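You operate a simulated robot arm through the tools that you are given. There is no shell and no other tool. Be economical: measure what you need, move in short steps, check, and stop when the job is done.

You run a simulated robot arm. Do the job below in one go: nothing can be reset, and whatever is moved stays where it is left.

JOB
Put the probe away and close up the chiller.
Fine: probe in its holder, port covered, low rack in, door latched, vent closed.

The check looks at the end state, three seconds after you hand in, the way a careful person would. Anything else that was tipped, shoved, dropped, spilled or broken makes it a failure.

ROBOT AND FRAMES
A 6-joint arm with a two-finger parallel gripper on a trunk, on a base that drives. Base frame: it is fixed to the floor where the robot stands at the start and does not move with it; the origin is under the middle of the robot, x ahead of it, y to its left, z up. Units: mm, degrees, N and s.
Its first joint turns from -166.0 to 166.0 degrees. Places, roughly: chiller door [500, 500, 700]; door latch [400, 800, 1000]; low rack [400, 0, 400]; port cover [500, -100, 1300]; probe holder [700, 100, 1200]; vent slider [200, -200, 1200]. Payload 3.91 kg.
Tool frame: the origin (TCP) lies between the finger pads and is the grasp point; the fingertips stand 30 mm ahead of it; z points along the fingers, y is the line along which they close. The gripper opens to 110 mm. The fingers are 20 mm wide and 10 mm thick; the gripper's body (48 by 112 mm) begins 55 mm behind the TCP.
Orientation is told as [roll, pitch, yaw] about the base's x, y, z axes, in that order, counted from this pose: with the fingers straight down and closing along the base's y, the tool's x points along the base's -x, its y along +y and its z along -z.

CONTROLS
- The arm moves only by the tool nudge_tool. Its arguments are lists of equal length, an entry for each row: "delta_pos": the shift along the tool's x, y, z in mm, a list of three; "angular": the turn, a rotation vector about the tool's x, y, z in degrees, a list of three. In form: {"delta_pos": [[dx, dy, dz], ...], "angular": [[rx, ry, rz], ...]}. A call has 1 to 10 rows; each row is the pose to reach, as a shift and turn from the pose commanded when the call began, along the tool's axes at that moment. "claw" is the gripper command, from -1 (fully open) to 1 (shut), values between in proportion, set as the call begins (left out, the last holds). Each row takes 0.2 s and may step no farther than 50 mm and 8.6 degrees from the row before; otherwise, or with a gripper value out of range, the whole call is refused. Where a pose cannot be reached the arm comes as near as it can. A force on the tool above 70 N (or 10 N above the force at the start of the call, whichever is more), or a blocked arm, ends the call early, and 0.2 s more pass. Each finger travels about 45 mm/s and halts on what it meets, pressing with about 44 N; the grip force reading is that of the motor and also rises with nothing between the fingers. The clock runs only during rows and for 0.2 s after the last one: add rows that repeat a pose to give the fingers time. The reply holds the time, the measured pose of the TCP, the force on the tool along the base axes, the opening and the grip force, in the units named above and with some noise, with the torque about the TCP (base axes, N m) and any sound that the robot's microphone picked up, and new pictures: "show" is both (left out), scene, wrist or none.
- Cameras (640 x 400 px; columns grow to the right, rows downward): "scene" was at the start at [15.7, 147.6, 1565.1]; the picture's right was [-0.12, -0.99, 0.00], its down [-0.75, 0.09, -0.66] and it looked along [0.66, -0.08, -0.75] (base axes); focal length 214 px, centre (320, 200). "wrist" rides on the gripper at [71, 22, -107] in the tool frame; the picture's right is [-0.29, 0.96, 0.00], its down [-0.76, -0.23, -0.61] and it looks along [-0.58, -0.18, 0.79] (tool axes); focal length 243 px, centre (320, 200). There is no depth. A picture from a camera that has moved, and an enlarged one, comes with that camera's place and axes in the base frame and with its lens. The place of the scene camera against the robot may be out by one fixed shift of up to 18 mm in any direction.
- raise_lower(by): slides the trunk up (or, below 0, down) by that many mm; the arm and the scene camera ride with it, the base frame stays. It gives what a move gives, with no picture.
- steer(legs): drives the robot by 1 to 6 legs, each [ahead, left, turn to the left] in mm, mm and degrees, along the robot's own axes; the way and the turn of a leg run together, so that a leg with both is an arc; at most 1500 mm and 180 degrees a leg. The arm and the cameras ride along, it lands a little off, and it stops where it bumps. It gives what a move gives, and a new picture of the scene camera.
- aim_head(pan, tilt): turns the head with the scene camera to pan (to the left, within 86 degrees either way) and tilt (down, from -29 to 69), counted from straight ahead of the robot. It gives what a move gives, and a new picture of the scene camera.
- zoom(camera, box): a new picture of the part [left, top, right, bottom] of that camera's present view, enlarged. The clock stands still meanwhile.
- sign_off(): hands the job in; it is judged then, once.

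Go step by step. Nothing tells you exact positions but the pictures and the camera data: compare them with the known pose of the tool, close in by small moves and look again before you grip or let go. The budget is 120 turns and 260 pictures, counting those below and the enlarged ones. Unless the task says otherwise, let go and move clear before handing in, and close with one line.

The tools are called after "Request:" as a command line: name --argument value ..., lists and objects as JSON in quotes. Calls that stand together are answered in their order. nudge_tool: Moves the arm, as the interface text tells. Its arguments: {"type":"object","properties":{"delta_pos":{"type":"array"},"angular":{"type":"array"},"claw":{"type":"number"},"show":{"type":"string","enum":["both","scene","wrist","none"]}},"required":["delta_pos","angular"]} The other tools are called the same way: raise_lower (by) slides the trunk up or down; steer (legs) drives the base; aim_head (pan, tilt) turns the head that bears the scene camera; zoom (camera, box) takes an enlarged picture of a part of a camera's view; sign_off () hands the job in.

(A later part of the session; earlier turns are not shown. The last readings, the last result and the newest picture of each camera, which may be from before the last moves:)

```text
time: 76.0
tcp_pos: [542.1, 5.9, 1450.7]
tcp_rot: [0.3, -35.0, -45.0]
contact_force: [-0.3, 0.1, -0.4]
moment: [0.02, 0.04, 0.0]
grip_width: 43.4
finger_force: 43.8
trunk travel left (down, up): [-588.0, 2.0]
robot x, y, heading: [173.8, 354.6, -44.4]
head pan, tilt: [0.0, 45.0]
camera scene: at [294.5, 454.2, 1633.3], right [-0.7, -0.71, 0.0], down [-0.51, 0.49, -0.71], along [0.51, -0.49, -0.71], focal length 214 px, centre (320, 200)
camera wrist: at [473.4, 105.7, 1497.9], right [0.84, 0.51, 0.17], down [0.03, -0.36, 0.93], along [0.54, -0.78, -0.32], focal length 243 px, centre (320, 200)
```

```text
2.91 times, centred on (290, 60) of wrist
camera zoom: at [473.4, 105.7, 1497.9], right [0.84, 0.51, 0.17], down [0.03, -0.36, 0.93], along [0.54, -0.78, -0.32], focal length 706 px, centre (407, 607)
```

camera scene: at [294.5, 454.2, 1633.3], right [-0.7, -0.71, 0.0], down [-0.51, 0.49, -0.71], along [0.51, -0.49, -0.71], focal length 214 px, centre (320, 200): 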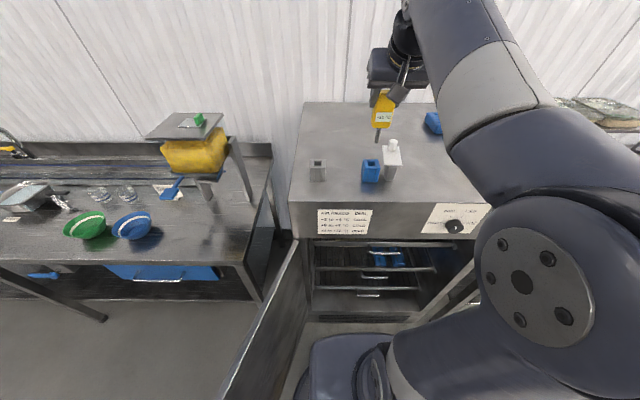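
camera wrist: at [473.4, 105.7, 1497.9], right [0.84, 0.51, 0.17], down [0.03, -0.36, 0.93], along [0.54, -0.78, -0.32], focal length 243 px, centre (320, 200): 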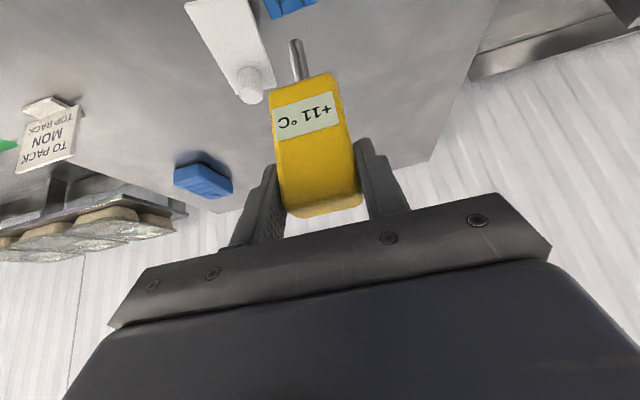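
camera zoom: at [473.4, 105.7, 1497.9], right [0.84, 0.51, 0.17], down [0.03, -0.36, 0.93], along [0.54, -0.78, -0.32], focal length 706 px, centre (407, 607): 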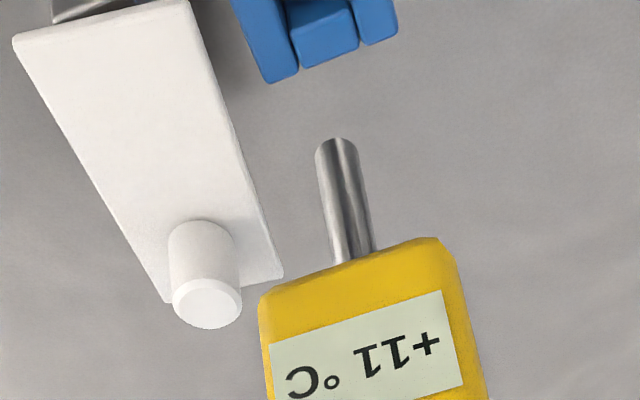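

The stem is about 45 mm long and is free. I'll carry the probe 150 mm left to above the holder and come down partway to check alignment.

Request:
nudge_tool --delta_pos '[[0, 30, 0], [0, 60, 0], [0, 90, 0], [0, 120, 0], [0, 150, 0], [14.3, 150, 20.5], [24.4, 150, 34.8], [24.4, 150, 34.8]]' --angular '[[0, 0, 0], [0, 0, 0], [0, 0, 0], [0, 0, 0], [0, 0, 0], [0, 0, 0], [0, 0, 0], [0, 0, 0]]'

Request:
zoom --camera "scene" --box '[280, 120, 380, 190]'

Request:
zoom --camera "wrist" --box '[180, 0, 400, 120]'

```text
time: 77.8
tcp_pos: [652.7, 114.1, 1406.9]
tcp_rot: [0.3, -35.1, -44.9]
contact_force: [-0.4, 0.1, -0.8]
moment: [-0.02, 0.0, 0.01]
grip_width: 43.2
finger_force: 43.8
trunk travel left (down, up): [-588.0, 2.0]
robot x, y, heading: [173.9, 357.3, -44.5]
head pan, tilt: [0.0, 45.0]
camera scene: at [294.6, 454.3, 1633.3], right [-0.7, -0.71, 0.0], down [-0.51, 0.49, -0.71], along [0.51, -0.49, -0.71], focal length 214 px, centre (320, 200)
camera wrist: at [582.5, 212.6, 1455.0], right [0.84, 0.51, 0.17], down [0.03, -0.36, 0.93], along [0.54, -0.78, -0.32], focal length 243 px, centre (320, 200)
```

scene: 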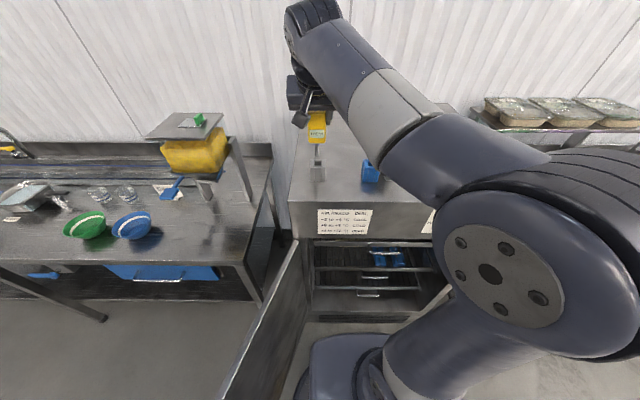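
wrist: 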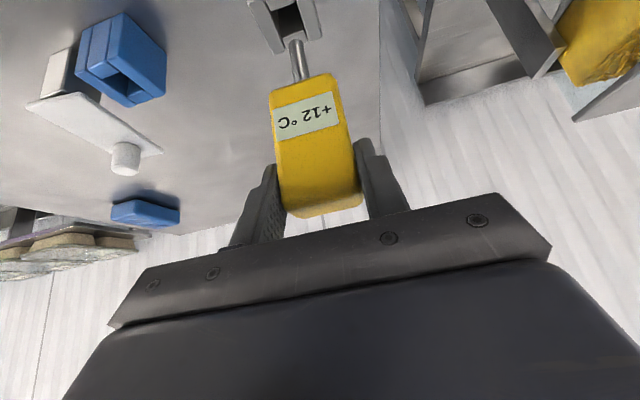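

```text
5.71 times, centred on (330, 155) of scene
camera zoom: at [294.6, 454.3, 1633.3], right [-0.7, -0.71, 0.0], down [-0.51, 0.49, -0.71], along [0.51, -0.49, -0.71], focal length 1226 px, centre (263, 457)
```

zoom: 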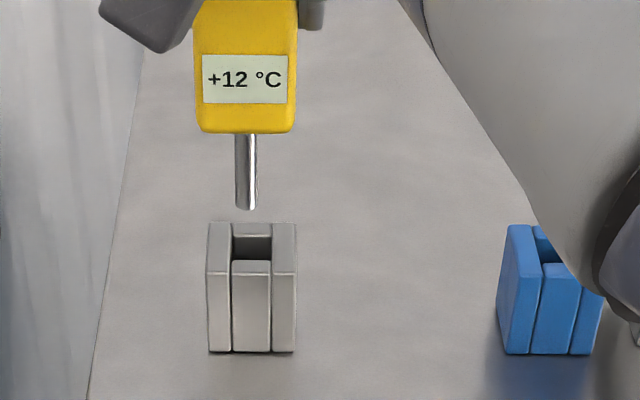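

```text
2.91 times, centred on (290, 60) of wrist
camera zoom: at [582.5, 212.6, 1455.0], right [0.84, 0.51, 0.17], down [0.03, -0.36, 0.93], along [0.54, -0.78, -0.32], focal length 706 px, centre (407, 607)
```

zoom: 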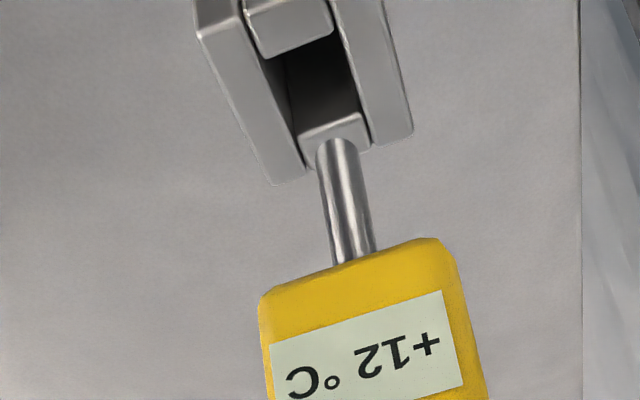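

The probe is nearly centred, about 2 mm left and 1.5 mm short. I'll correct that and lower it in.

Request:
nudge_tool --delta_pos '[[-1.2, -2, 0.9], [7.4, -2, 13.2], [16, -2, 25.5], [24.6, -2, 37.8], [30.3, -2, 46], [33.8, -2, 50.9], [36, -2, 54]]' --angular '[[0, 0, 0], [0, 0, 0], [0, 0, 0], [0, 0, 0], [0, 0, 0], [0, 0, 0], [0, 0, 0]]'

Request:
zoom --camera "scene" --box '[280, 120, 380, 190]'

```text
time: 79.4
tcp_pos: [649.9, 110.3, 1343.1]
tcp_rot: [0.3, -35.0, -45.0]
contact_force: [0.1, 0.2, -0.2]
moment: [0.0, -0.03, -0.01]
grip_width: 43.2
finger_force: 43.6
trunk travel left (down, up): [-588.0, 2.0]
robot x, y, heading: [176.8, 356.2, -44.2]
head pan, tilt: [0.0, 45.0]
camera scene: at [294.5, 454.2, 1633.3], right [-0.7, -0.71, 0.0], down [-0.51, 0.49, -0.71], along [0.51, -0.49, -0.71], focal length 214 px, centre (320, 200)
camera wrist: at [580.6, 209.9, 1390.6], right [0.84, 0.51, 0.17], down [0.03, -0.36, 0.93], along [0.54, -0.78, -0.32], focal length 243 px, centre (320, 200)
```

scene: 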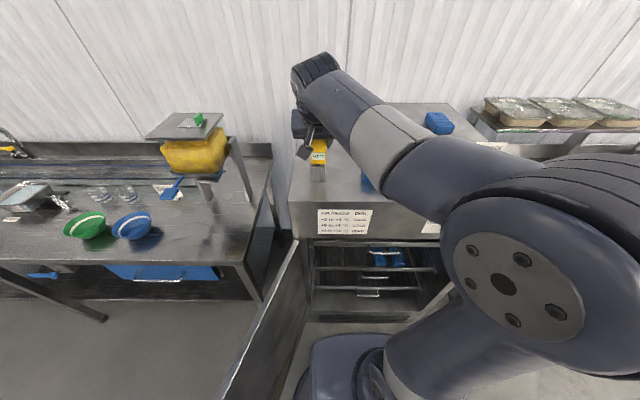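
wrist: 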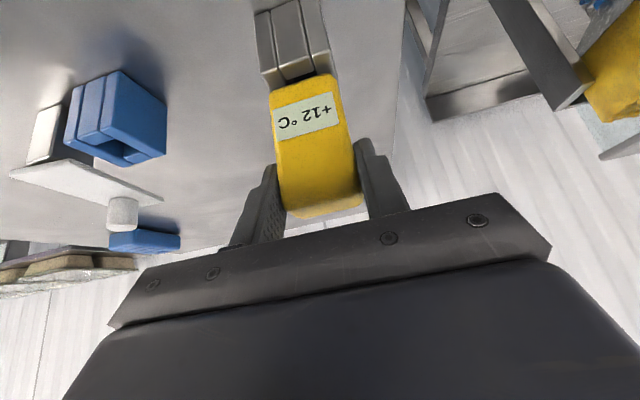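

```text
5.71 times, centred on (330, 155) of scene
camera zoom: at [294.5, 454.2, 1633.3], right [-0.7, -0.71, 0.0], down [-0.51, 0.49, -0.71], along [0.51, -0.49, -0.71], focal length 1226 px, centre (263, 457)
```

zoom: 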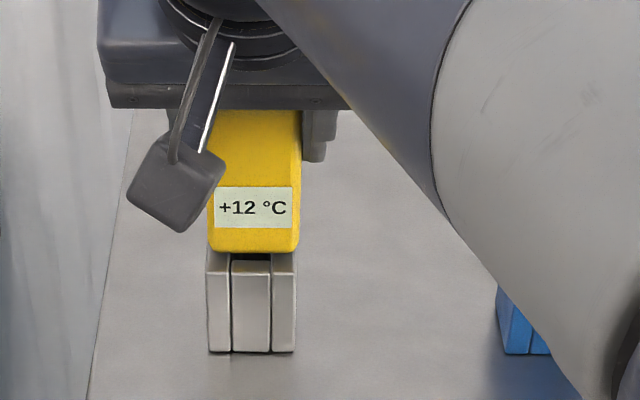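

The stem is in the holder with only a sliver of gap left. I'll ease it down to contact.

Request:
nudge_tool --delta_pos '[[0.9, 0, 1.2], [1.7, 0, 2.5], [2.6, 0, 3.7], [3.2, 0, 4.5]]' --angular '[[0, 0, 0], [0, 0, 0], [0, 0, 0], [0, 0, 0]]' --show "none"

```text
time: 80.4
tcp_pos: [650.4, 108.4, 1340.8]
tcp_rot: [0.5, -35.6, -45.2]
contact_force: [5.9, -0.9, 25.2]
moment: [-0.23, -0.02, -0.01]
grip_width: 43.4
finger_force: 44.1
trunk travel left (down, up): [-588.0, 2.0]
robot x, y, heading: [176.3, 355.6, -44.4]
head pan, tilt: [0.0, 45.0]
```

Seated, with 25 N upward on the tool. I'll open gently, draw straight up and check.

Request:
nudge_tool --delta_pos '[[-1.4, 0, -2], [-1.4, 0, -2], [-1.4, 0, -2], [-1.4, 0, -2]]' --angular '[[0, 0, 0], [0, 0, 0], [0, 0, 0], [0, 0, 0]]' --claw -0.3 --show "wrist"

Request:
nudge_tool --delta_pos '[[-14, 0, -20], [-28, 0, -40], [-42, 0, -60], [-52, 0, -74]]' --angular '[[0, 0, 0], [0, 0, 0], [0, 0, 0], [0, 0, 0]]'

Request:
zoom --camera "scene" --box '[280, 110, 420, 210]'

```text
time: 81.4
tcp_pos: [650.6, 109.6, 1338.6]
tcp_rot: [0.3, -34.9, -45.0]
contact_force: [0.6, -0.4, 0.4]
moment: [0.01, 0.01, -0.02]
grip_width: 71.5
finger_force: 0.1
trunk travel left (down, up): [-588.0, 2.0]
robot x, y, heading: [176.2, 355.0, -44.3]
head pan, tilt: [0.0, 45.0]
camera wrist: at [580.3, 209.3, 1386.8], right [0.84, 0.51, 0.17], down [0.03, -0.36, 0.93], along [0.54, -0.78, -0.32], focal length 243 px, centre (320, 200)
```

wrist: 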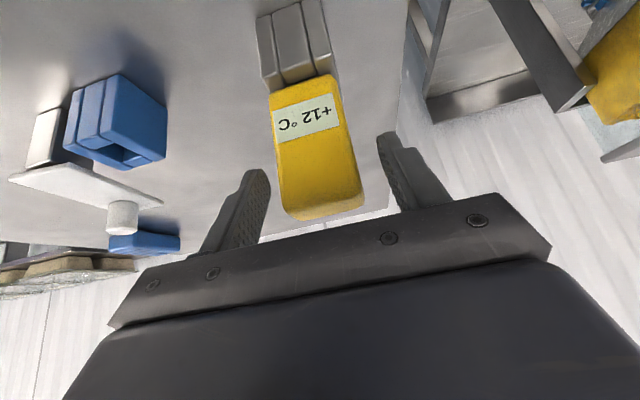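

```text
time: 82.4
tcp_pos: [649.5, 110.5, 1430.2]
tcp_rot: [0.2, -34.9, -44.9]
contact_force: [-0.2, 0.3, 0.0]
moment: [0.04, 0.0, -0.01]
grip_width: 71.7
finger_force: 0.0
trunk travel left (down, up): [-588.0, 2.0]
robot x, y, heading: [176.9, 352.5, -44.4]
head pan, tilt: [0.0, 45.0]
camera scene: at [294.5, 454.3, 1633.3], right [-0.7, -0.71, 0.0], down [-0.51, 0.49, -0.71], along [0.51, -0.49, -0.71], focal length 214 px, centre (320, 200)
camera wrist: at [579.8, 210.1, 1478.3], right [0.84, 0.51, 0.17], down [0.03, -0.36, 0.93], along [0.54, -0.78, -0.32], focal length 243 px, centre (320, 200)
```

scene: 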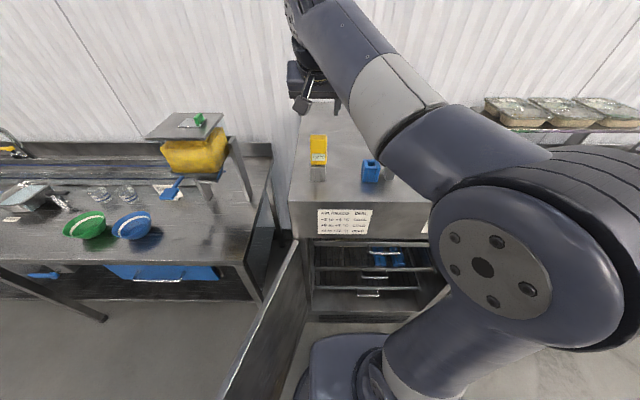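
wrist: 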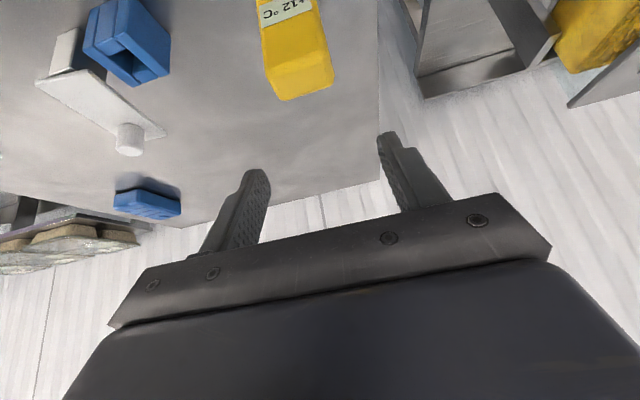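

```text
4.00 times, centred on (350, 160) of scene
camera zoom: at [294.5, 454.3, 1633.3], right [-0.7, -0.71, 0.0], down [-0.51, 0.49, -0.71], along [0.51, -0.49, -0.71], focal length 858 px, centre (200, 360)
```

zoom: 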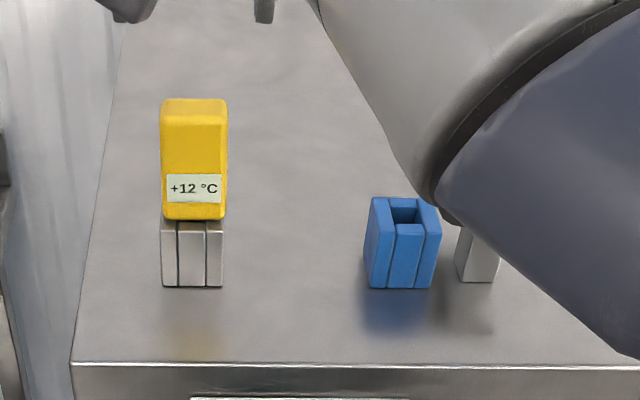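

The probe is seated in its holder. Next is the cover: its plate pivots on the grey post 60 mm right of the port, with the knob at the far end. I'll move over toward the knob.

Request:
nudge_tool --delta_pos '[[0, -45, 0], [0, -90, 0], [13, -130, 18], [26, -165, 37], [5, -202, 52]]' --angular '[[0, 0, 0], [0, 0, 0], [0, 0, 0], [0, 0, 0], [0, 0, 0]]'

Request:
zoom --camera "wrist" --box '[200, 0, 420, 160]'

Request:
zoom --camera "scene" --box '[300, 110, 440, 210]'

```text
time: 83.6
tcp_pos: [524.3, -53.7, 1379.7]
tcp_rot: [0.3, -34.9, -45.0]
contact_force: [-0.1, -0.6, 0.2]
moment: [0.02, 0.0, 0.02]
grip_width: 71.4
finger_force: 0.0
trunk travel left (down, up): [-588.0, 2.0]
robot x, y, heading: [174.6, 351.4, -44.3]
head pan, tilt: [0.0, 45.0]
camera scene: at [294.6, 453.5, 1633.4], right [-0.7, -0.71, 0.0], down [-0.51, 0.49, -0.71], along [0.51, -0.49, -0.71], focal length 214 px, centre (320, 200)
camera wrist: at [454.5, 45.4, 1428.1], right [0.84, 0.51, 0.17], down [0.03, -0.36, 0.93], along [0.54, -0.78, -0.32], focal length 243 px, centre (320, 200)
```

scene: 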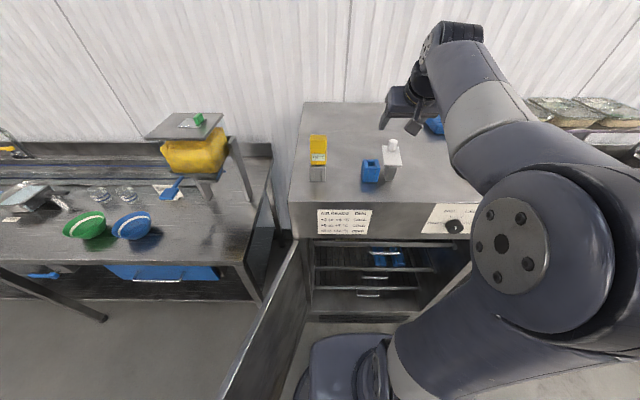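
wrist: 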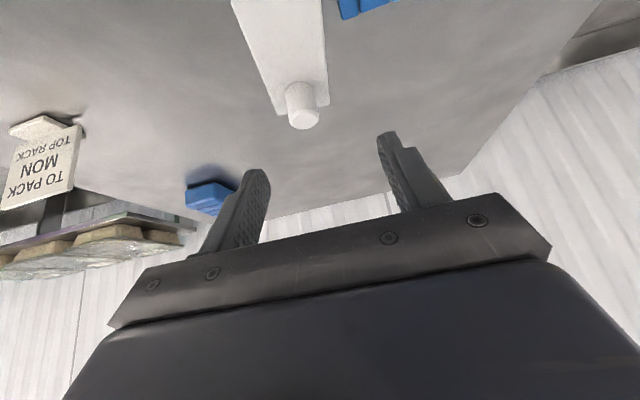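

```text
2.50 times, centred on (310, 80) of wrist
camera zoom: at [454.5, 45.4, 1428.1], right [0.84, 0.51, 0.17], down [0.03, -0.36, 0.93], along [0.54, -0.78, -0.32], focal length 606 px, centre (345, 500)
```

zoom: 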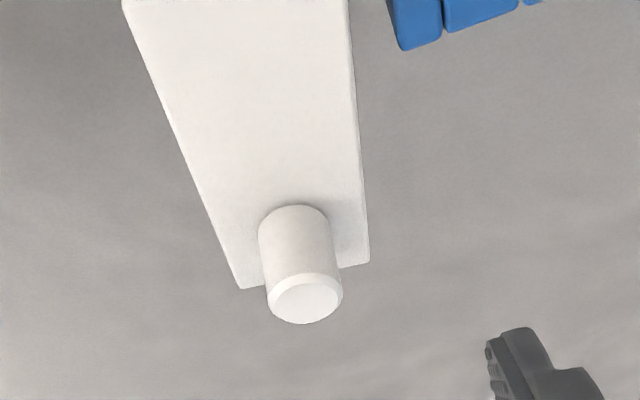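

```text
4.00 times, centred on (370, 160) of scene
camera zoom: at [294.6, 453.5, 1633.4], right [-0.7, -0.71, 0.0], down [-0.51, 0.49, -0.71], along [0.51, -0.49, -0.71], focal length 858 px, centre (120, 360)
```

zoom: 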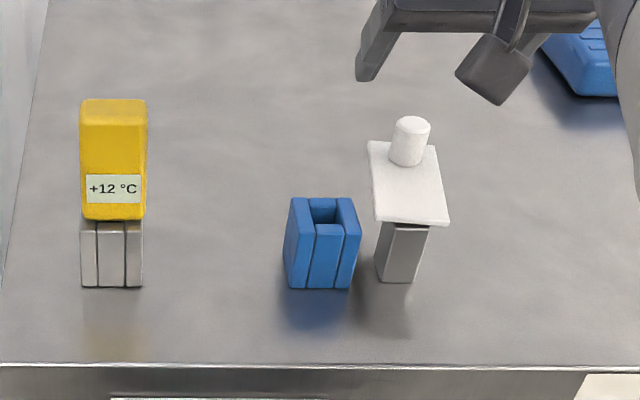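

I triangulated the knob top at (541, -84, 1312), the pivot at about (503, -36), and the plate top at z 1280. I'll lower the fingers around the knob.

Request:
nudge_tool --delta_pos '[[3, -10, 20], [10, -10, 42], [17.4, -10, 65.6]]' --angular '[[0, 0, 0], [0, 0, 0], [0, 0, 0]]'

Request:
zoom --camera "wrist" --box '[200, 60, 440, 220]'

```text
time: 84.4
tcp_pos: [535.4, -75.8, 1316.2]
tcp_rot: [0.3, -34.9, -45.0]
contact_force: [0.3, -1.5, 0.3]
moment: [0.02, -0.01, 0.0]
grip_width: 71.6
finger_force: 0.0
trunk travel left (down, up): [-588.0, 2.0]
robot x, y, heading: [177.2, 358.9, -44.6]
head pan, tilt: [0.0, 45.0]
camera scene: at [294.5, 454.3, 1633.4], right [-0.7, -0.71, 0.0], down [-0.51, 0.49, -0.71], along [0.51, -0.49, -0.71], focal length 214 px, centre (320, 200)
camera wrist: at [465.1, 24.0, 1365.2], right [0.84, 0.51, 0.17], down [0.03, -0.36, 0.93], along [0.54, -0.78, -0.32], focal length 243 px, centre (320, 200)
```

scene: 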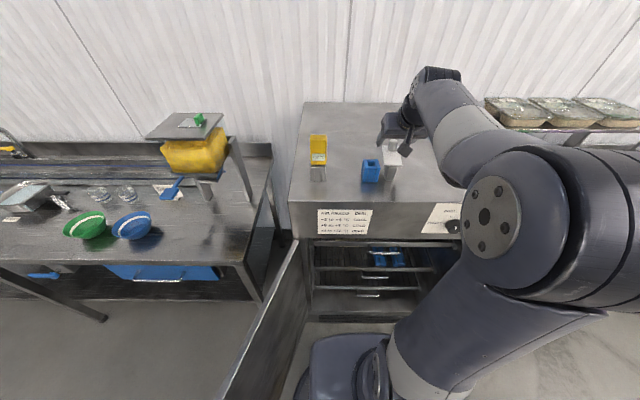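
wrist: 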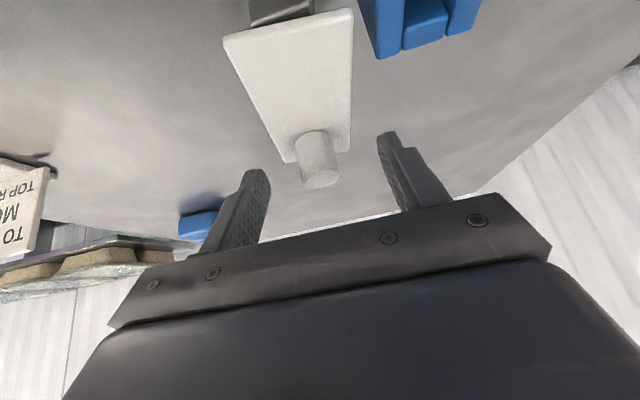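

```text
2.50 times, centred on (320, 140) of wrist
camera zoom: at [465.1, 24.0, 1365.2], right [0.84, 0.51, 0.17], down [0.03, -0.36, 0.93], along [0.54, -0.78, -0.32], focal length 606 px, centre (320, 350)
```

zoom: 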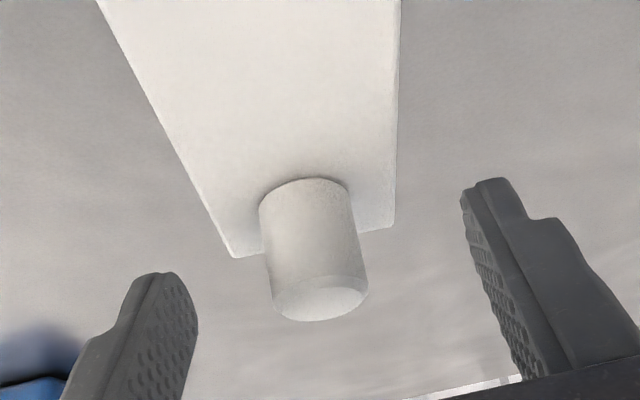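

Closing on the knob.

Request:
nudge_tool --delta_pos '[[0, 0, 0], [0, 0, 0], [0, 0, 0], [0, 0, 0], [0, 0, 0]]' --angular '[[0, 0, 0], [0, 0, 0], [0, 0, 0], [0, 0, 0], [0, 0, 0]]' --claw 1 --show "wrist"

```text
time: 85.6
tcp_pos: [534.9, -75.9, 1318.1]
tcp_rot: [0.3, -35.0, -45.0]
contact_force: [0.8, -0.4, -0.4]
moment: [-0.13, 0.03, 0.0]
grip_width: 23.1
finger_force: 45.3
trunk travel left (down, up): [-588.0, 2.0]
robot x, y, heading: [174.4, 350.2, -44.4]
head pan, tilt: [0.0, 45.0]
camera wrist: at [465.0, 24.0, 1365.5], right [0.84, 0.51, 0.17], down [0.03, -0.36, 0.93], along [0.54, -0.78, -0.32], focal length 243 px, centre (320, 200)
```

wrist: 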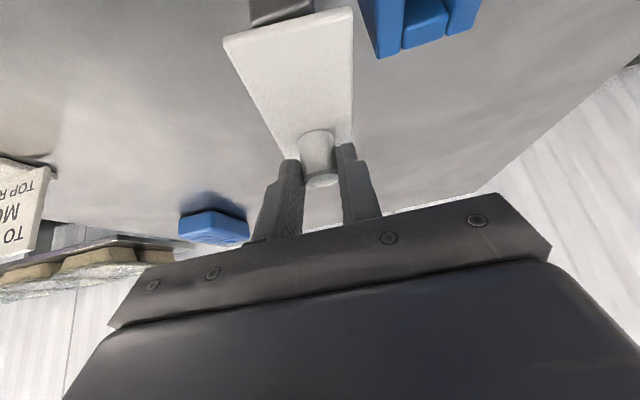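

The knob is held. I'll swing it through the first half of the arc.

Request:
nudge_tool --delta_pos '[[-0.2, 12.9, 0.2], [1.8, 25.5, -1.3], [5.9, 37.3, -4.1], [12, 47.8, -8.4]]' --angular '[[0, 0, 0], [0, 0, 0], [0, 0, 0], [0, 0, 0]]'

```text
time: 86.6
tcp_pos: [558.8, -30.5, 1319.4]
tcp_rot: [0.3, -34.8, -45.0]
contact_force: [-5.5, -3.1, -10.8]
moment: [-0.44, 0.15, 0.08]
grip_width: 23.4
finger_force: 45.0
trunk travel left (down, up): [-588.0, 2.0]
robot x, y, heading: [175.1, 356.3, -44.3]
head pan, tilt: [0.0, 45.0]
camera scene: at [294.1, 453.3, 1633.3], right [-0.7, -0.71, 0.0], down [-0.51, 0.49, -0.71], along [0.51, -0.49, -0.71], focal length 214 px, centre (320, 200)
camera wrist: at [488.2, 69.0, 1366.9], right [0.84, 0.51, 0.17], down [0.03, -0.36, 0.93], along [0.54, -0.78, -0.32], focal length 243 px, centre (320, 200)
```

scene: 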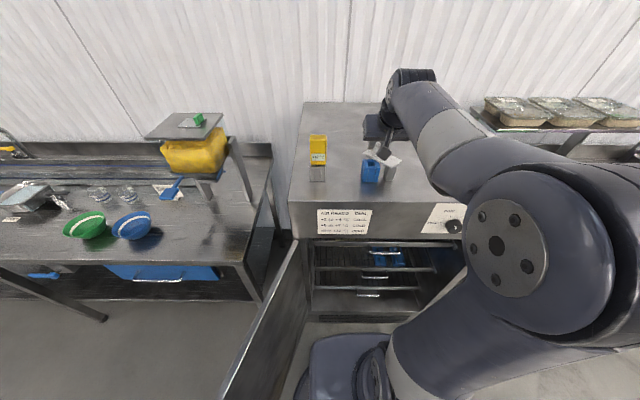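
wrist: 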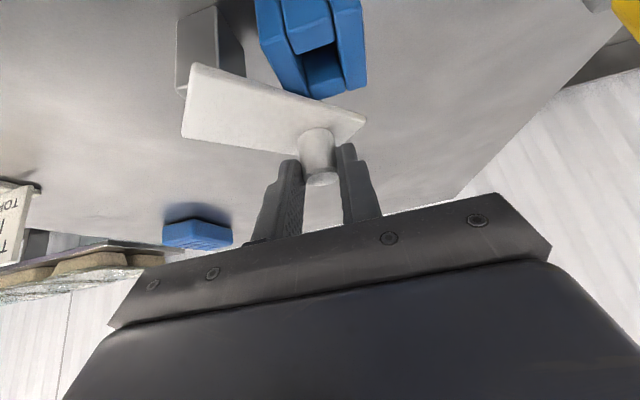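

The plate is swinging smoothly. I'll do the second half until it lies over the port.

Request:
nudge_tool --delta_pos '[[7.7, 8.8, -5.4], [16.7, 15.4, -11.7], [26.7, 19.6, -18.7], [38, 21.2, -26.6], [38, 21.2, -26.6]]' --angular '[[0, 0, 0], [0, 0, 0], [0, 0, 0], [0, 0, 0], [0, 0, 0]]'

Request:
zoom --camera "scene" --box '[300, 110, 440, 210]'

```text
time: 87.8
tcp_pos: [539.1, 14.9, 1319.2]
tcp_rot: [0.3, -35.0, -45.2]
contact_force: [-6.3, -17.9, -5.1]
moment: [-0.73, 0.22, -0.28]
grip_width: 23.1
finger_force: 45.0
trunk travel left (down, up): [-588.0, 2.0]
robot x, y, heading: [174.6, 356.7, -44.5]
head pan, tilt: [0.0, 45.0]
camera scene: at [293.5, 450.8, 1633.7], right [-0.7, -0.71, 0.0], down [-0.5, 0.5, -0.71], along [0.51, -0.49, -0.71], focal length 214 px, centre (320, 200)
camera wrist: at [470.4, 113.6, 1368.0], right [0.84, 0.51, 0.17], down [0.03, -0.36, 0.93], along [0.54, -0.78, -0.32], focal length 243 px, centre (320, 200)
```

scene: 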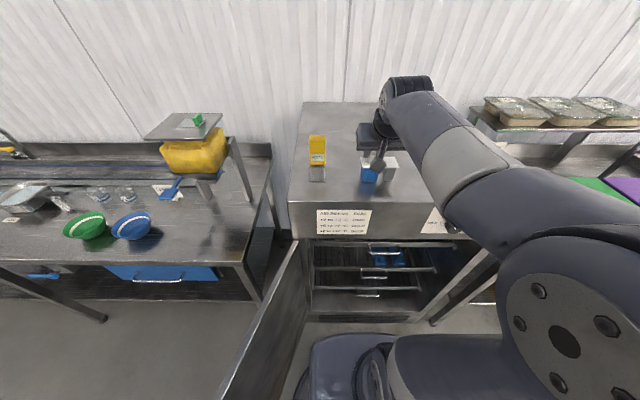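
wrist: 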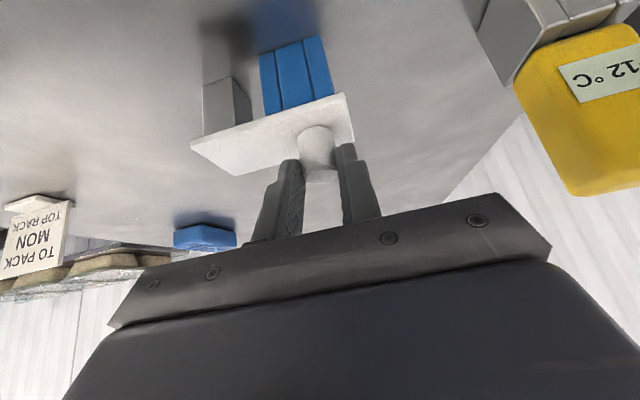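

```text
4.00 times, centred on (370, 160) of scene
camera zoom: at [293.5, 450.8, 1633.7], right [-0.7, -0.71, 0.0], down [-0.5, 0.5, -0.71], along [0.51, -0.49, -0.71], focal length 858 px, centre (120, 360)
```

zoom: 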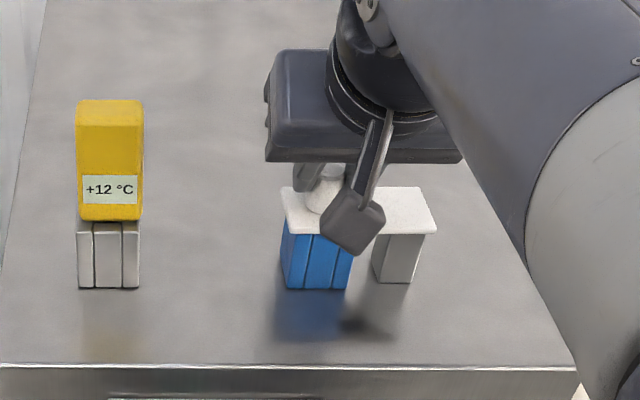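

The plate covers the port squarely. I'll release, lift off and check.

Request:
nudge_tool --delta_pos '[[0, 0, 0], [0, 0, 0], [0, 0, 0], [-14, 0, -20], [-28, 0, -40], [-18, -10, -75], [20, -20, -100]]' --angular '[[0, 0, 0], [0, 0, 0], [0, 0, 0], [0, 0, 0], [0, 0, 0], [0, 0, 0], [0, 0, 0]]' --claw -0.3

Request:
zoom --camera "scene" --box '[300, 110, 440, 210]'

```text
time: 89.4
tcp_pos: [474.5, 55.8, 1390.4]
tcp_rot: [0.3, -35.0, -45.0]
contact_force: [0.5, 0.2, 0.4]
moment: [-0.02, 0.0, 0.02]
grip_width: 71.6
finger_force: 0.1
trunk travel left (down, up): [-588.0, 2.0]
robot x, y, heading: [174.1, 353.3, -44.4]
head pan, tilt: [0.0, 45.0]
camera scene: at [293.6, 454.9, 1633.4], right [-0.7, -0.71, 0.0], down [-0.51, 0.49, -0.71], along [0.51, -0.49, -0.71], focal length 214 px, centre (320, 200)
camera wrist: at [404.3, 155.3, 1438.4], right [0.84, 0.51, 0.17], down [0.03, -0.36, 0.93], along [0.54, -0.78, -0.32], focal length 243 px, centre (320, 200)
```

scene: 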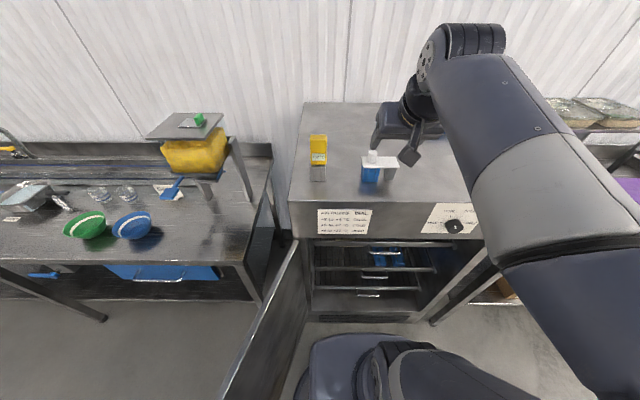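
wrist: 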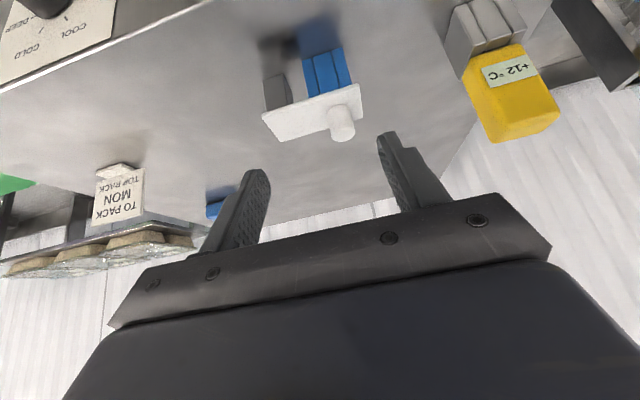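

```text
4.00 times, centred on (370, 160) of scene
camera zoom: at [293.6, 454.9, 1633.4], right [-0.7, -0.71, 0.0], down [-0.51, 0.49, -0.71], along [0.51, -0.49, -0.71], focal length 858 px, centre (120, 360)
```

zoom: 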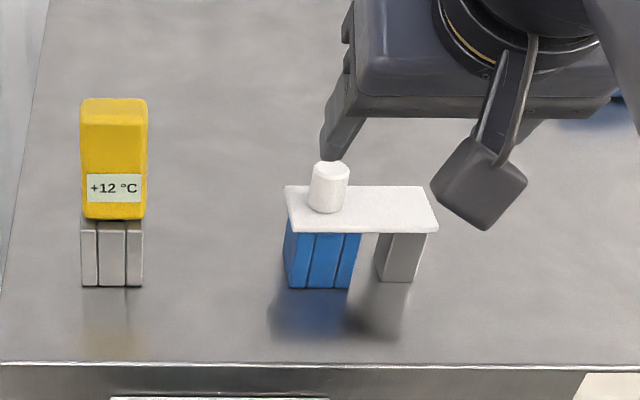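

The port is covered. Now the door: I'll back out of its swing and look at the door and its latch.

Request:
steer --legs '[[-620, 0, 0]]'

Request:
aim_head --pan 25 --tilt 35

Request:
zoom --camera "scene" --box '[160, 130, 480, 330]'

```text
time: 92.8
tcp_pos: [36.3, 483.1, 1390.6]
tcp_rot: [0.3, -35.0, -45.2]
contact_force: [-0.2, -0.2, 0.1]
moment: [-0.03, 0.02, 0.02]
grip_width: 71.6
finger_force: 0.0
trunk travel left (down, up): [-588.0, 2.0]
robot x, y, heading: [-264.3, 787.8, -44.4]
head pan, tilt: [0.0, 45.0]
camera scene: at [-144.0, 884.0, 1633.3], right [-0.7, -0.71, 0.0], down [-0.5, 0.5, -0.71], along [0.5, -0.5, -0.71], focal length 214 px, centre (320, 200)
```

scene: 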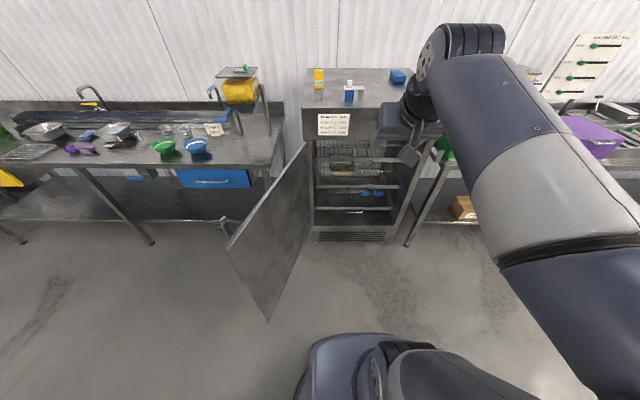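

```text
time: 93.7
tcp_pos: [36.5, 482.6, 1389.9]
tcp_rot: [0.3, -35.0, -45.2]
contact_force: [-0.3, 0.3, 0.5]
moment: [-0.01, 0.01, -0.01]
grip_width: 71.3
finger_force: 0.1
trunk travel left (down, up): [-588.0, 2.0]
robot x, y, heading: [-266.2, 789.8, -44.4]
head pan, tilt: [25.0, 35.0]
camera scene: at [-118.8, 911.3, 1648.1], right [-0.33, -0.94, 0.0], down [-0.54, 0.19, -0.82], along [0.77, -0.27, -0.57], focal length 214 px, centre (320, 200)
```

scene: 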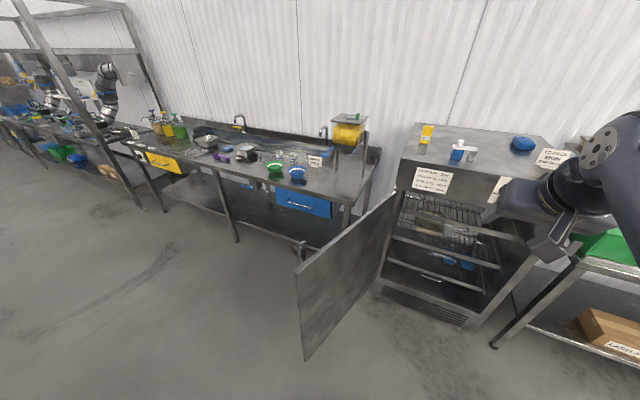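

```text
2.00 times, centred on (320, 230) of scene
camera zoom: at [-118.8, 911.3, 1648.1], right [-0.33, -0.94, 0.0], down [-0.54, 0.19, -0.82], along [0.77, -0.27, -0.57], focal length 429 px, centre (320, 140)
```

zoom: 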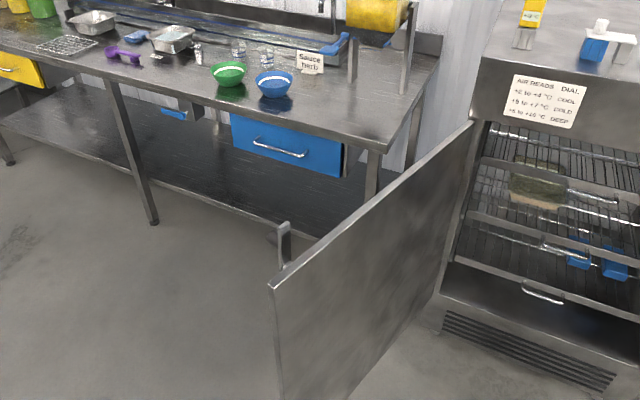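

The door spans z 320–1041, opened about 107°, with its free edge near (316, 848). I'll turn toward it and straighten the tool so I can hook the outer face over the top edge.

Request:
steer --legs '[[57, 56, 0], [0, 0, 44]]'

Request:
nudge_tool --delta_pos '[[0, 0, 0], [0, 0, 0], [0, 0, 0], [0, 0, 0], [0, 0, 0]]' --angular '[[0, 7, 0], [0, 14, 0], [0, 21, 0], [0, 28, 0], [0, 35, 0]]' --claw 1 --show "none"

Request:
aim_head --pan 0 --tilt 45

```text
time: 96.8
tcp_pos: [241.6, 771.8, 1390.5]
tcp_rot: [0.3, -35.0, -1.6]
contact_force: [-0.4, 0.3, -0.2]
moment: [0.0, -0.05, -0.03]
grip_width: 71.6
finger_force: 0.0
trunk travel left (down, up): [-588.0, 2.0]
robot x, y, heading: [-182.7, 786.1, -1.1]
head pan, tilt: [25.0, 35.0]
camera scene: at [-162.9, 978.8, 1648.2], right [0.41, -0.91, 0.0], down [-0.52, -0.23, -0.82], along [0.75, 0.33, -0.57], focal length 214 px, centre (320, 200)
```

scene: 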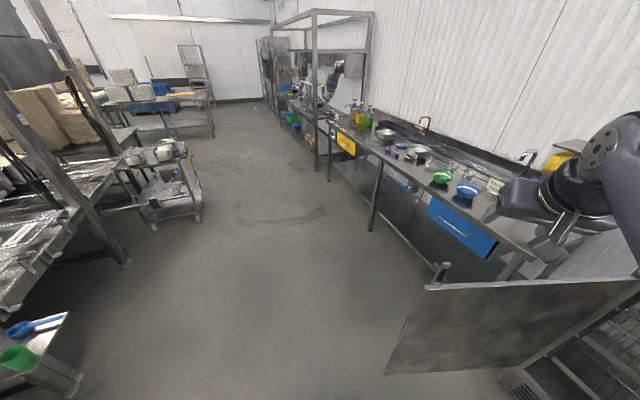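

```text
time: 98.0
tcp_pos: [243.3, 772.5, 1390.5]
tcp_rot: [0.3, 0.1, -1.5]
contact_force: [0.0, 0.2, 0.4]
moment: [0.01, -0.01, 0.01]
grip_width: 0.0
finger_force: 35.0
trunk travel left (down, up): [-588.0, 2.0]
robot x, y, heading: [-184.8, 786.7, -1.1]
head pan, tilt: [25.0, 35.0]
```

```text
time: 98.9
tcp_pos: [241.8, 771.7, 1390.7]
tcp_rot: [0.3, 0.1, -1.5]
contact_force: [-0.3, -0.7, 1.0]
moment: [0.01, -0.02, -0.01]
grip_width: 0.1
finger_force: 37.9
trunk travel left (down, up): [-588.0, 2.0]
robot x, y, heading: [-184.5, 784.1, -0.9]
head pan, tilt: [0.0, 45.0]
camera scene: at [-161.9, 941.6, 1633.4], right [-0.02, -1.0, 0.0], down [-0.71, 0.01, -0.71], along [0.71, -0.01, -0.71], focal length 214 px, centre (320, 200)
```

scene: 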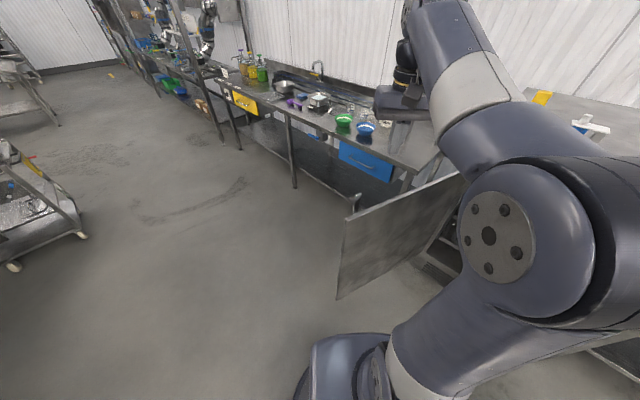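

The free edge is confirmed near (316, 844). I'll move the closed gripper over the door's top edge to its outer side.

Request:
nudge_tool --delta_pos '[[-26, 2, 37], [-52, 4, 74], [-78, 6, 111], [-105, 8, 148], [-132, 10, 185], [-160, 12, 220]]' --angular '[[0, 0, 0], [0, 0, 0], [0, 0, 0], [0, 0, 0], [0, 0, 0], [0, 0, 0]]'

```text
time: 100.3
tcp_pos: [402.6, 782.6, 1166.7]
tcp_rot: [0.2, 0.0, -1.5]
contact_force: [0.5, -0.3, 0.4]
moment: [0.01, 0.03, 0.01]
grip_width: 0.2
finger_force: 37.9
trunk travel left (down, up): [-588.0, 2.0]
robot x, y, heading: [-183.1, 780.0, -1.1]
head pan, tilt: [0.0, 45.0]
camera scene: at [-161.3, 941.5, 1633.4], right [-0.02, -1.0, 0.0], down [-0.71, 0.01, -0.71], along [0.71, -0.01, -0.71], focal length 214 px, centre (320, 200)
camera wrist: at [331.6, 806.6, 1275.0], right [0.31, 0.95, 0.0], down [0.75, -0.25, 0.61], along [0.58, -0.19, -0.79], focal length 243 px, centre (320, 200)
```

scene: 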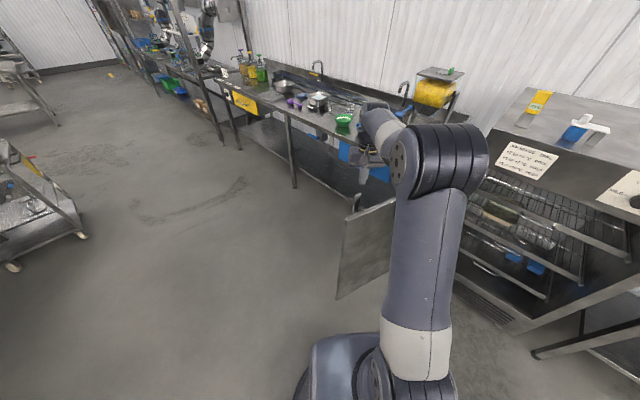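
wrist: 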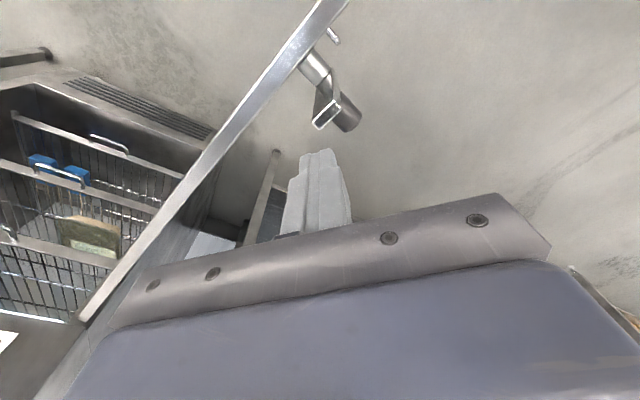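

Request:
zoom --camera "wrist" --box '[240, 0, 420, 180]'

```text
2.22 times, centred on (330, 90) of wrist
camera zoom: at [331.6, 806.6, 1275.0], right [0.31, 0.95, 0.0], down [0.75, -0.25, 0.61], along [0.58, -0.19, -0.79], focal length 539 px, centre (298, 444)
```

zoom: 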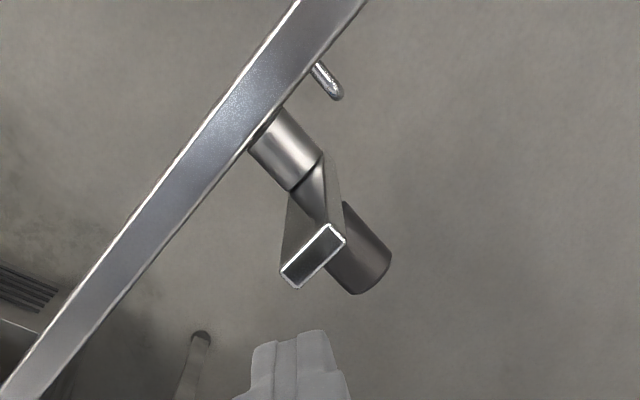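

The handle is a lever pointing up, with a peg on its end. I'll come down on the outer face about 100 mm hinge-side of it.

Request:
nudge_tool --delta_pos '[[-20, -37, 0], [-40.6, -74, 0], [-40.6, -74, 45], [-40.6, -74, 90], [-40.6, -74, 135], [-40.6, -74, 164]]' --angular '[[0, 0, 0], [0, 0, 0], [0, 0, 0], [0, 0, 0], [0, 0, 0], [0, 0, 0]]'

```text
time: 101.7
tcp_pos: [442.9, 706.6, 1004.7]
tcp_rot: [0.3, 0.0, -1.5]
contact_force: [-0.3, 0.5, 0.2]
moment: [-0.05, 0.02, -0.02]
grip_width: 0.0
finger_force: 37.4
trunk travel left (down, up): [-588.0, 2.0]
robot x, y, heading: [-182.0, 783.0, -0.8]
head pan, tilt: [0.0, 45.0]
camera scene: at [-161.6, 941.5, 1633.4], right [-0.02, -1.0, 0.0], down [-0.71, 0.01, -0.71], along [0.71, -0.01, -0.71], focal length 214 px, centre (320, 200)
camera wrist: at [371.0, 730.3, 1113.0], right [0.31, 0.95, 0.0], down [0.75, -0.25, 0.61], along [0.58, -0.19, -0.79], focal length 243 px, centre (320, 200)
```

scene: 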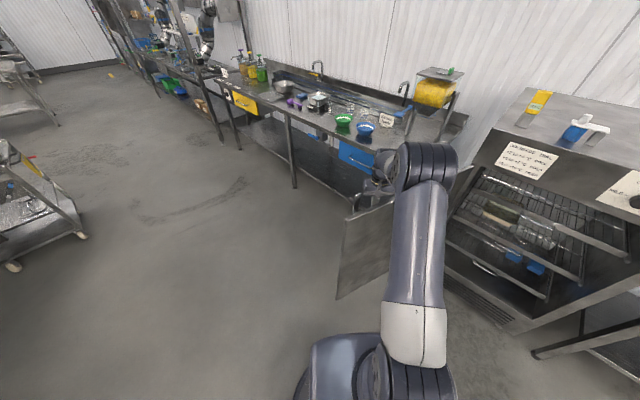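
wrist: 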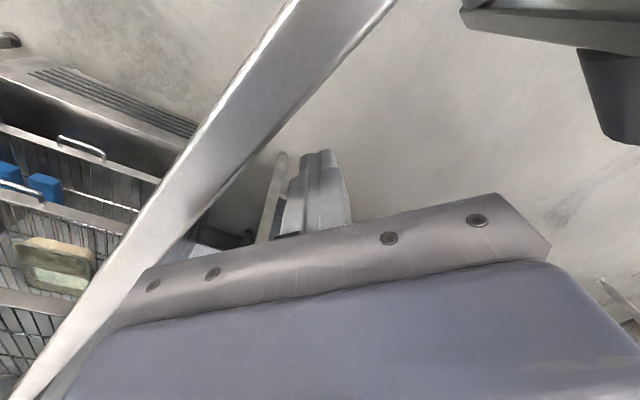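

The finger is behind the door's outer face. I'll pull the door along its arc by driving the base, which also keeps me outside the swing.

Request:
steer --legs '[[-146, -94, 0], [-107, -141, 0]]'

Request:
nudge_tool --delta_pos '[[0, 0, 0]]' --angular '[[0, 0, 0]]' --show "wrist"

```text
time: 104.2
tcp_pos: [185.0, 476.4, 1005.5]
tcp_rot: [0.3, 0.0, -1.6]
contact_force: [-0.4, 0.8, -0.1]
moment: [0.03, 0.03, 0.0]
grip_width: 0.0
finger_force: 37.9
trunk travel left (down, up): [-588.0, 2.0]
robot x, y, heading: [-437.4, 557.2, -0.9]
head pan, tilt: [0.0, 45.0]
camera scene: at [-417.7, 711.8, 1633.4], right [-0.02, -1.0, 0.0], down [-0.71, 0.01, -0.71], along [0.71, -0.01, -0.71], focal length 214 px, centre (320, 200)
```

scene: 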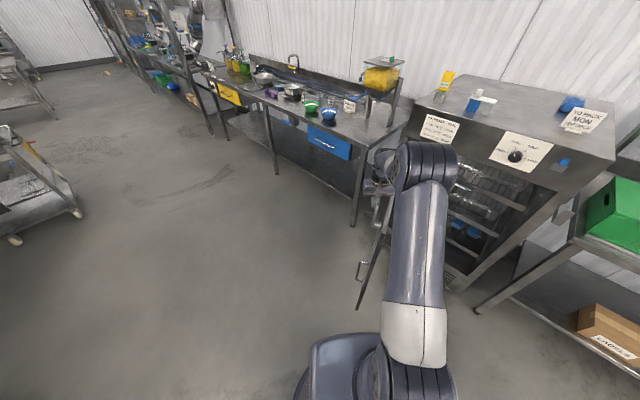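

```text
time: 104.6
tcp_pos: [185.1, 476.1, 1005.9]
tcp_rot: [0.2, -0.1, -1.6]
contact_force: [0.2, 0.9, -0.4]
moment: [-0.01, -0.01, -0.01]
grip_width: 0.1
finger_force: 37.9
trunk travel left (down, up): [-588.0, 2.0]
robot x, y, heading: [-438.0, 556.2, -1.2]
head pan, tilt: [0.0, 45.0]
camera wrist: at [114.9, 499.8, 1113.5], right [0.32, 0.95, 0.0], down [0.75, -0.25, 0.61], along [0.58, -0.19, -0.79], focal length 243 px, centre (320, 200)
```

wrist: 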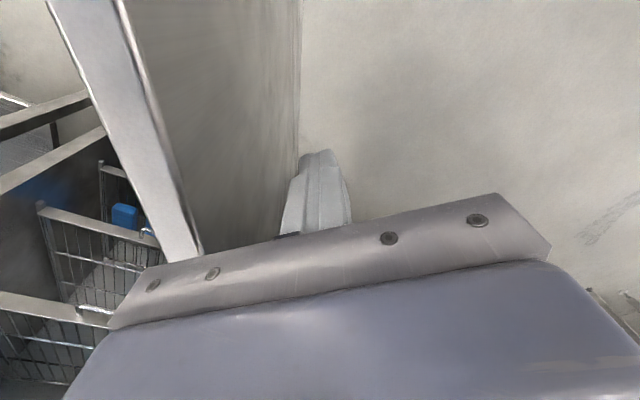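

The door follows easily. Continuing along the arc.

Request:
steer --legs '[[-52, -169, 0], [6, -160, 0]]'

Request:
nudge_tool --delta_pos '[[0, 0, 0]]' --angular '[[0, 0, 0]]' --show "wrist"

```text
time: 107.1
tcp_pos: [132.9, 153.2, 1005.5]
tcp_rot: [0.3, 0.0, -1.5]
contact_force: [-0.2, -0.9, -0.5]
moment: [0.02, 0.0, 0.0]
grip_width: 0.0
finger_force: 38.2
trunk travel left (down, up): [-588.0, 2.0]
robot x, y, heading: [-492.2, 232.2, -1.0]
head pan, tilt: [0.0, 45.0]
camera scene: at [-470.1, 387.5, 1633.4], right [-0.02, -1.0, 0.0], down [-0.71, 0.01, -0.71], along [0.71, -0.01, -0.71], focal length 214 px, centre (320, 200)
```

scene: 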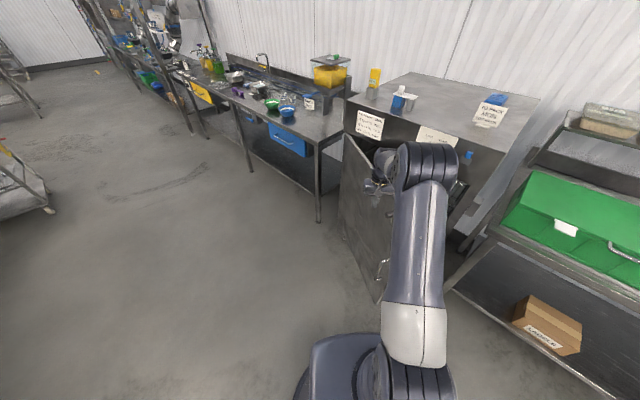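

```text
time: 107.5
tcp_pos: [132.7, 153.2, 1005.5]
tcp_rot: [0.2, 0.0, -1.5]
contact_force: [0.6, 0.1, -0.7]
moment: [-0.01, 0.01, 0.01]
grip_width: 0.2
finger_force: 37.6
trunk travel left (down, up): [-588.0, 2.0]
robot x, y, heading: [-493.9, 231.8, -0.9]
head pan, tilt: [0.0, 45.0]
camera wrist: at [62.5, 176.5, 1113.5], right [0.32, 0.95, 0.0], down [0.75, -0.25, 0.61], along [0.58, -0.19, -0.79], focal length 243 px, centre (320, 200)
```

wrist: 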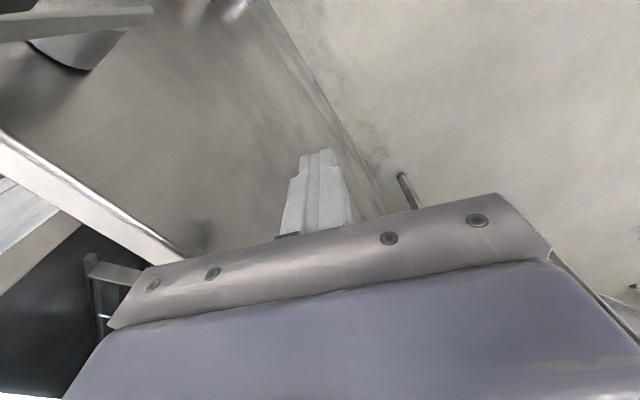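

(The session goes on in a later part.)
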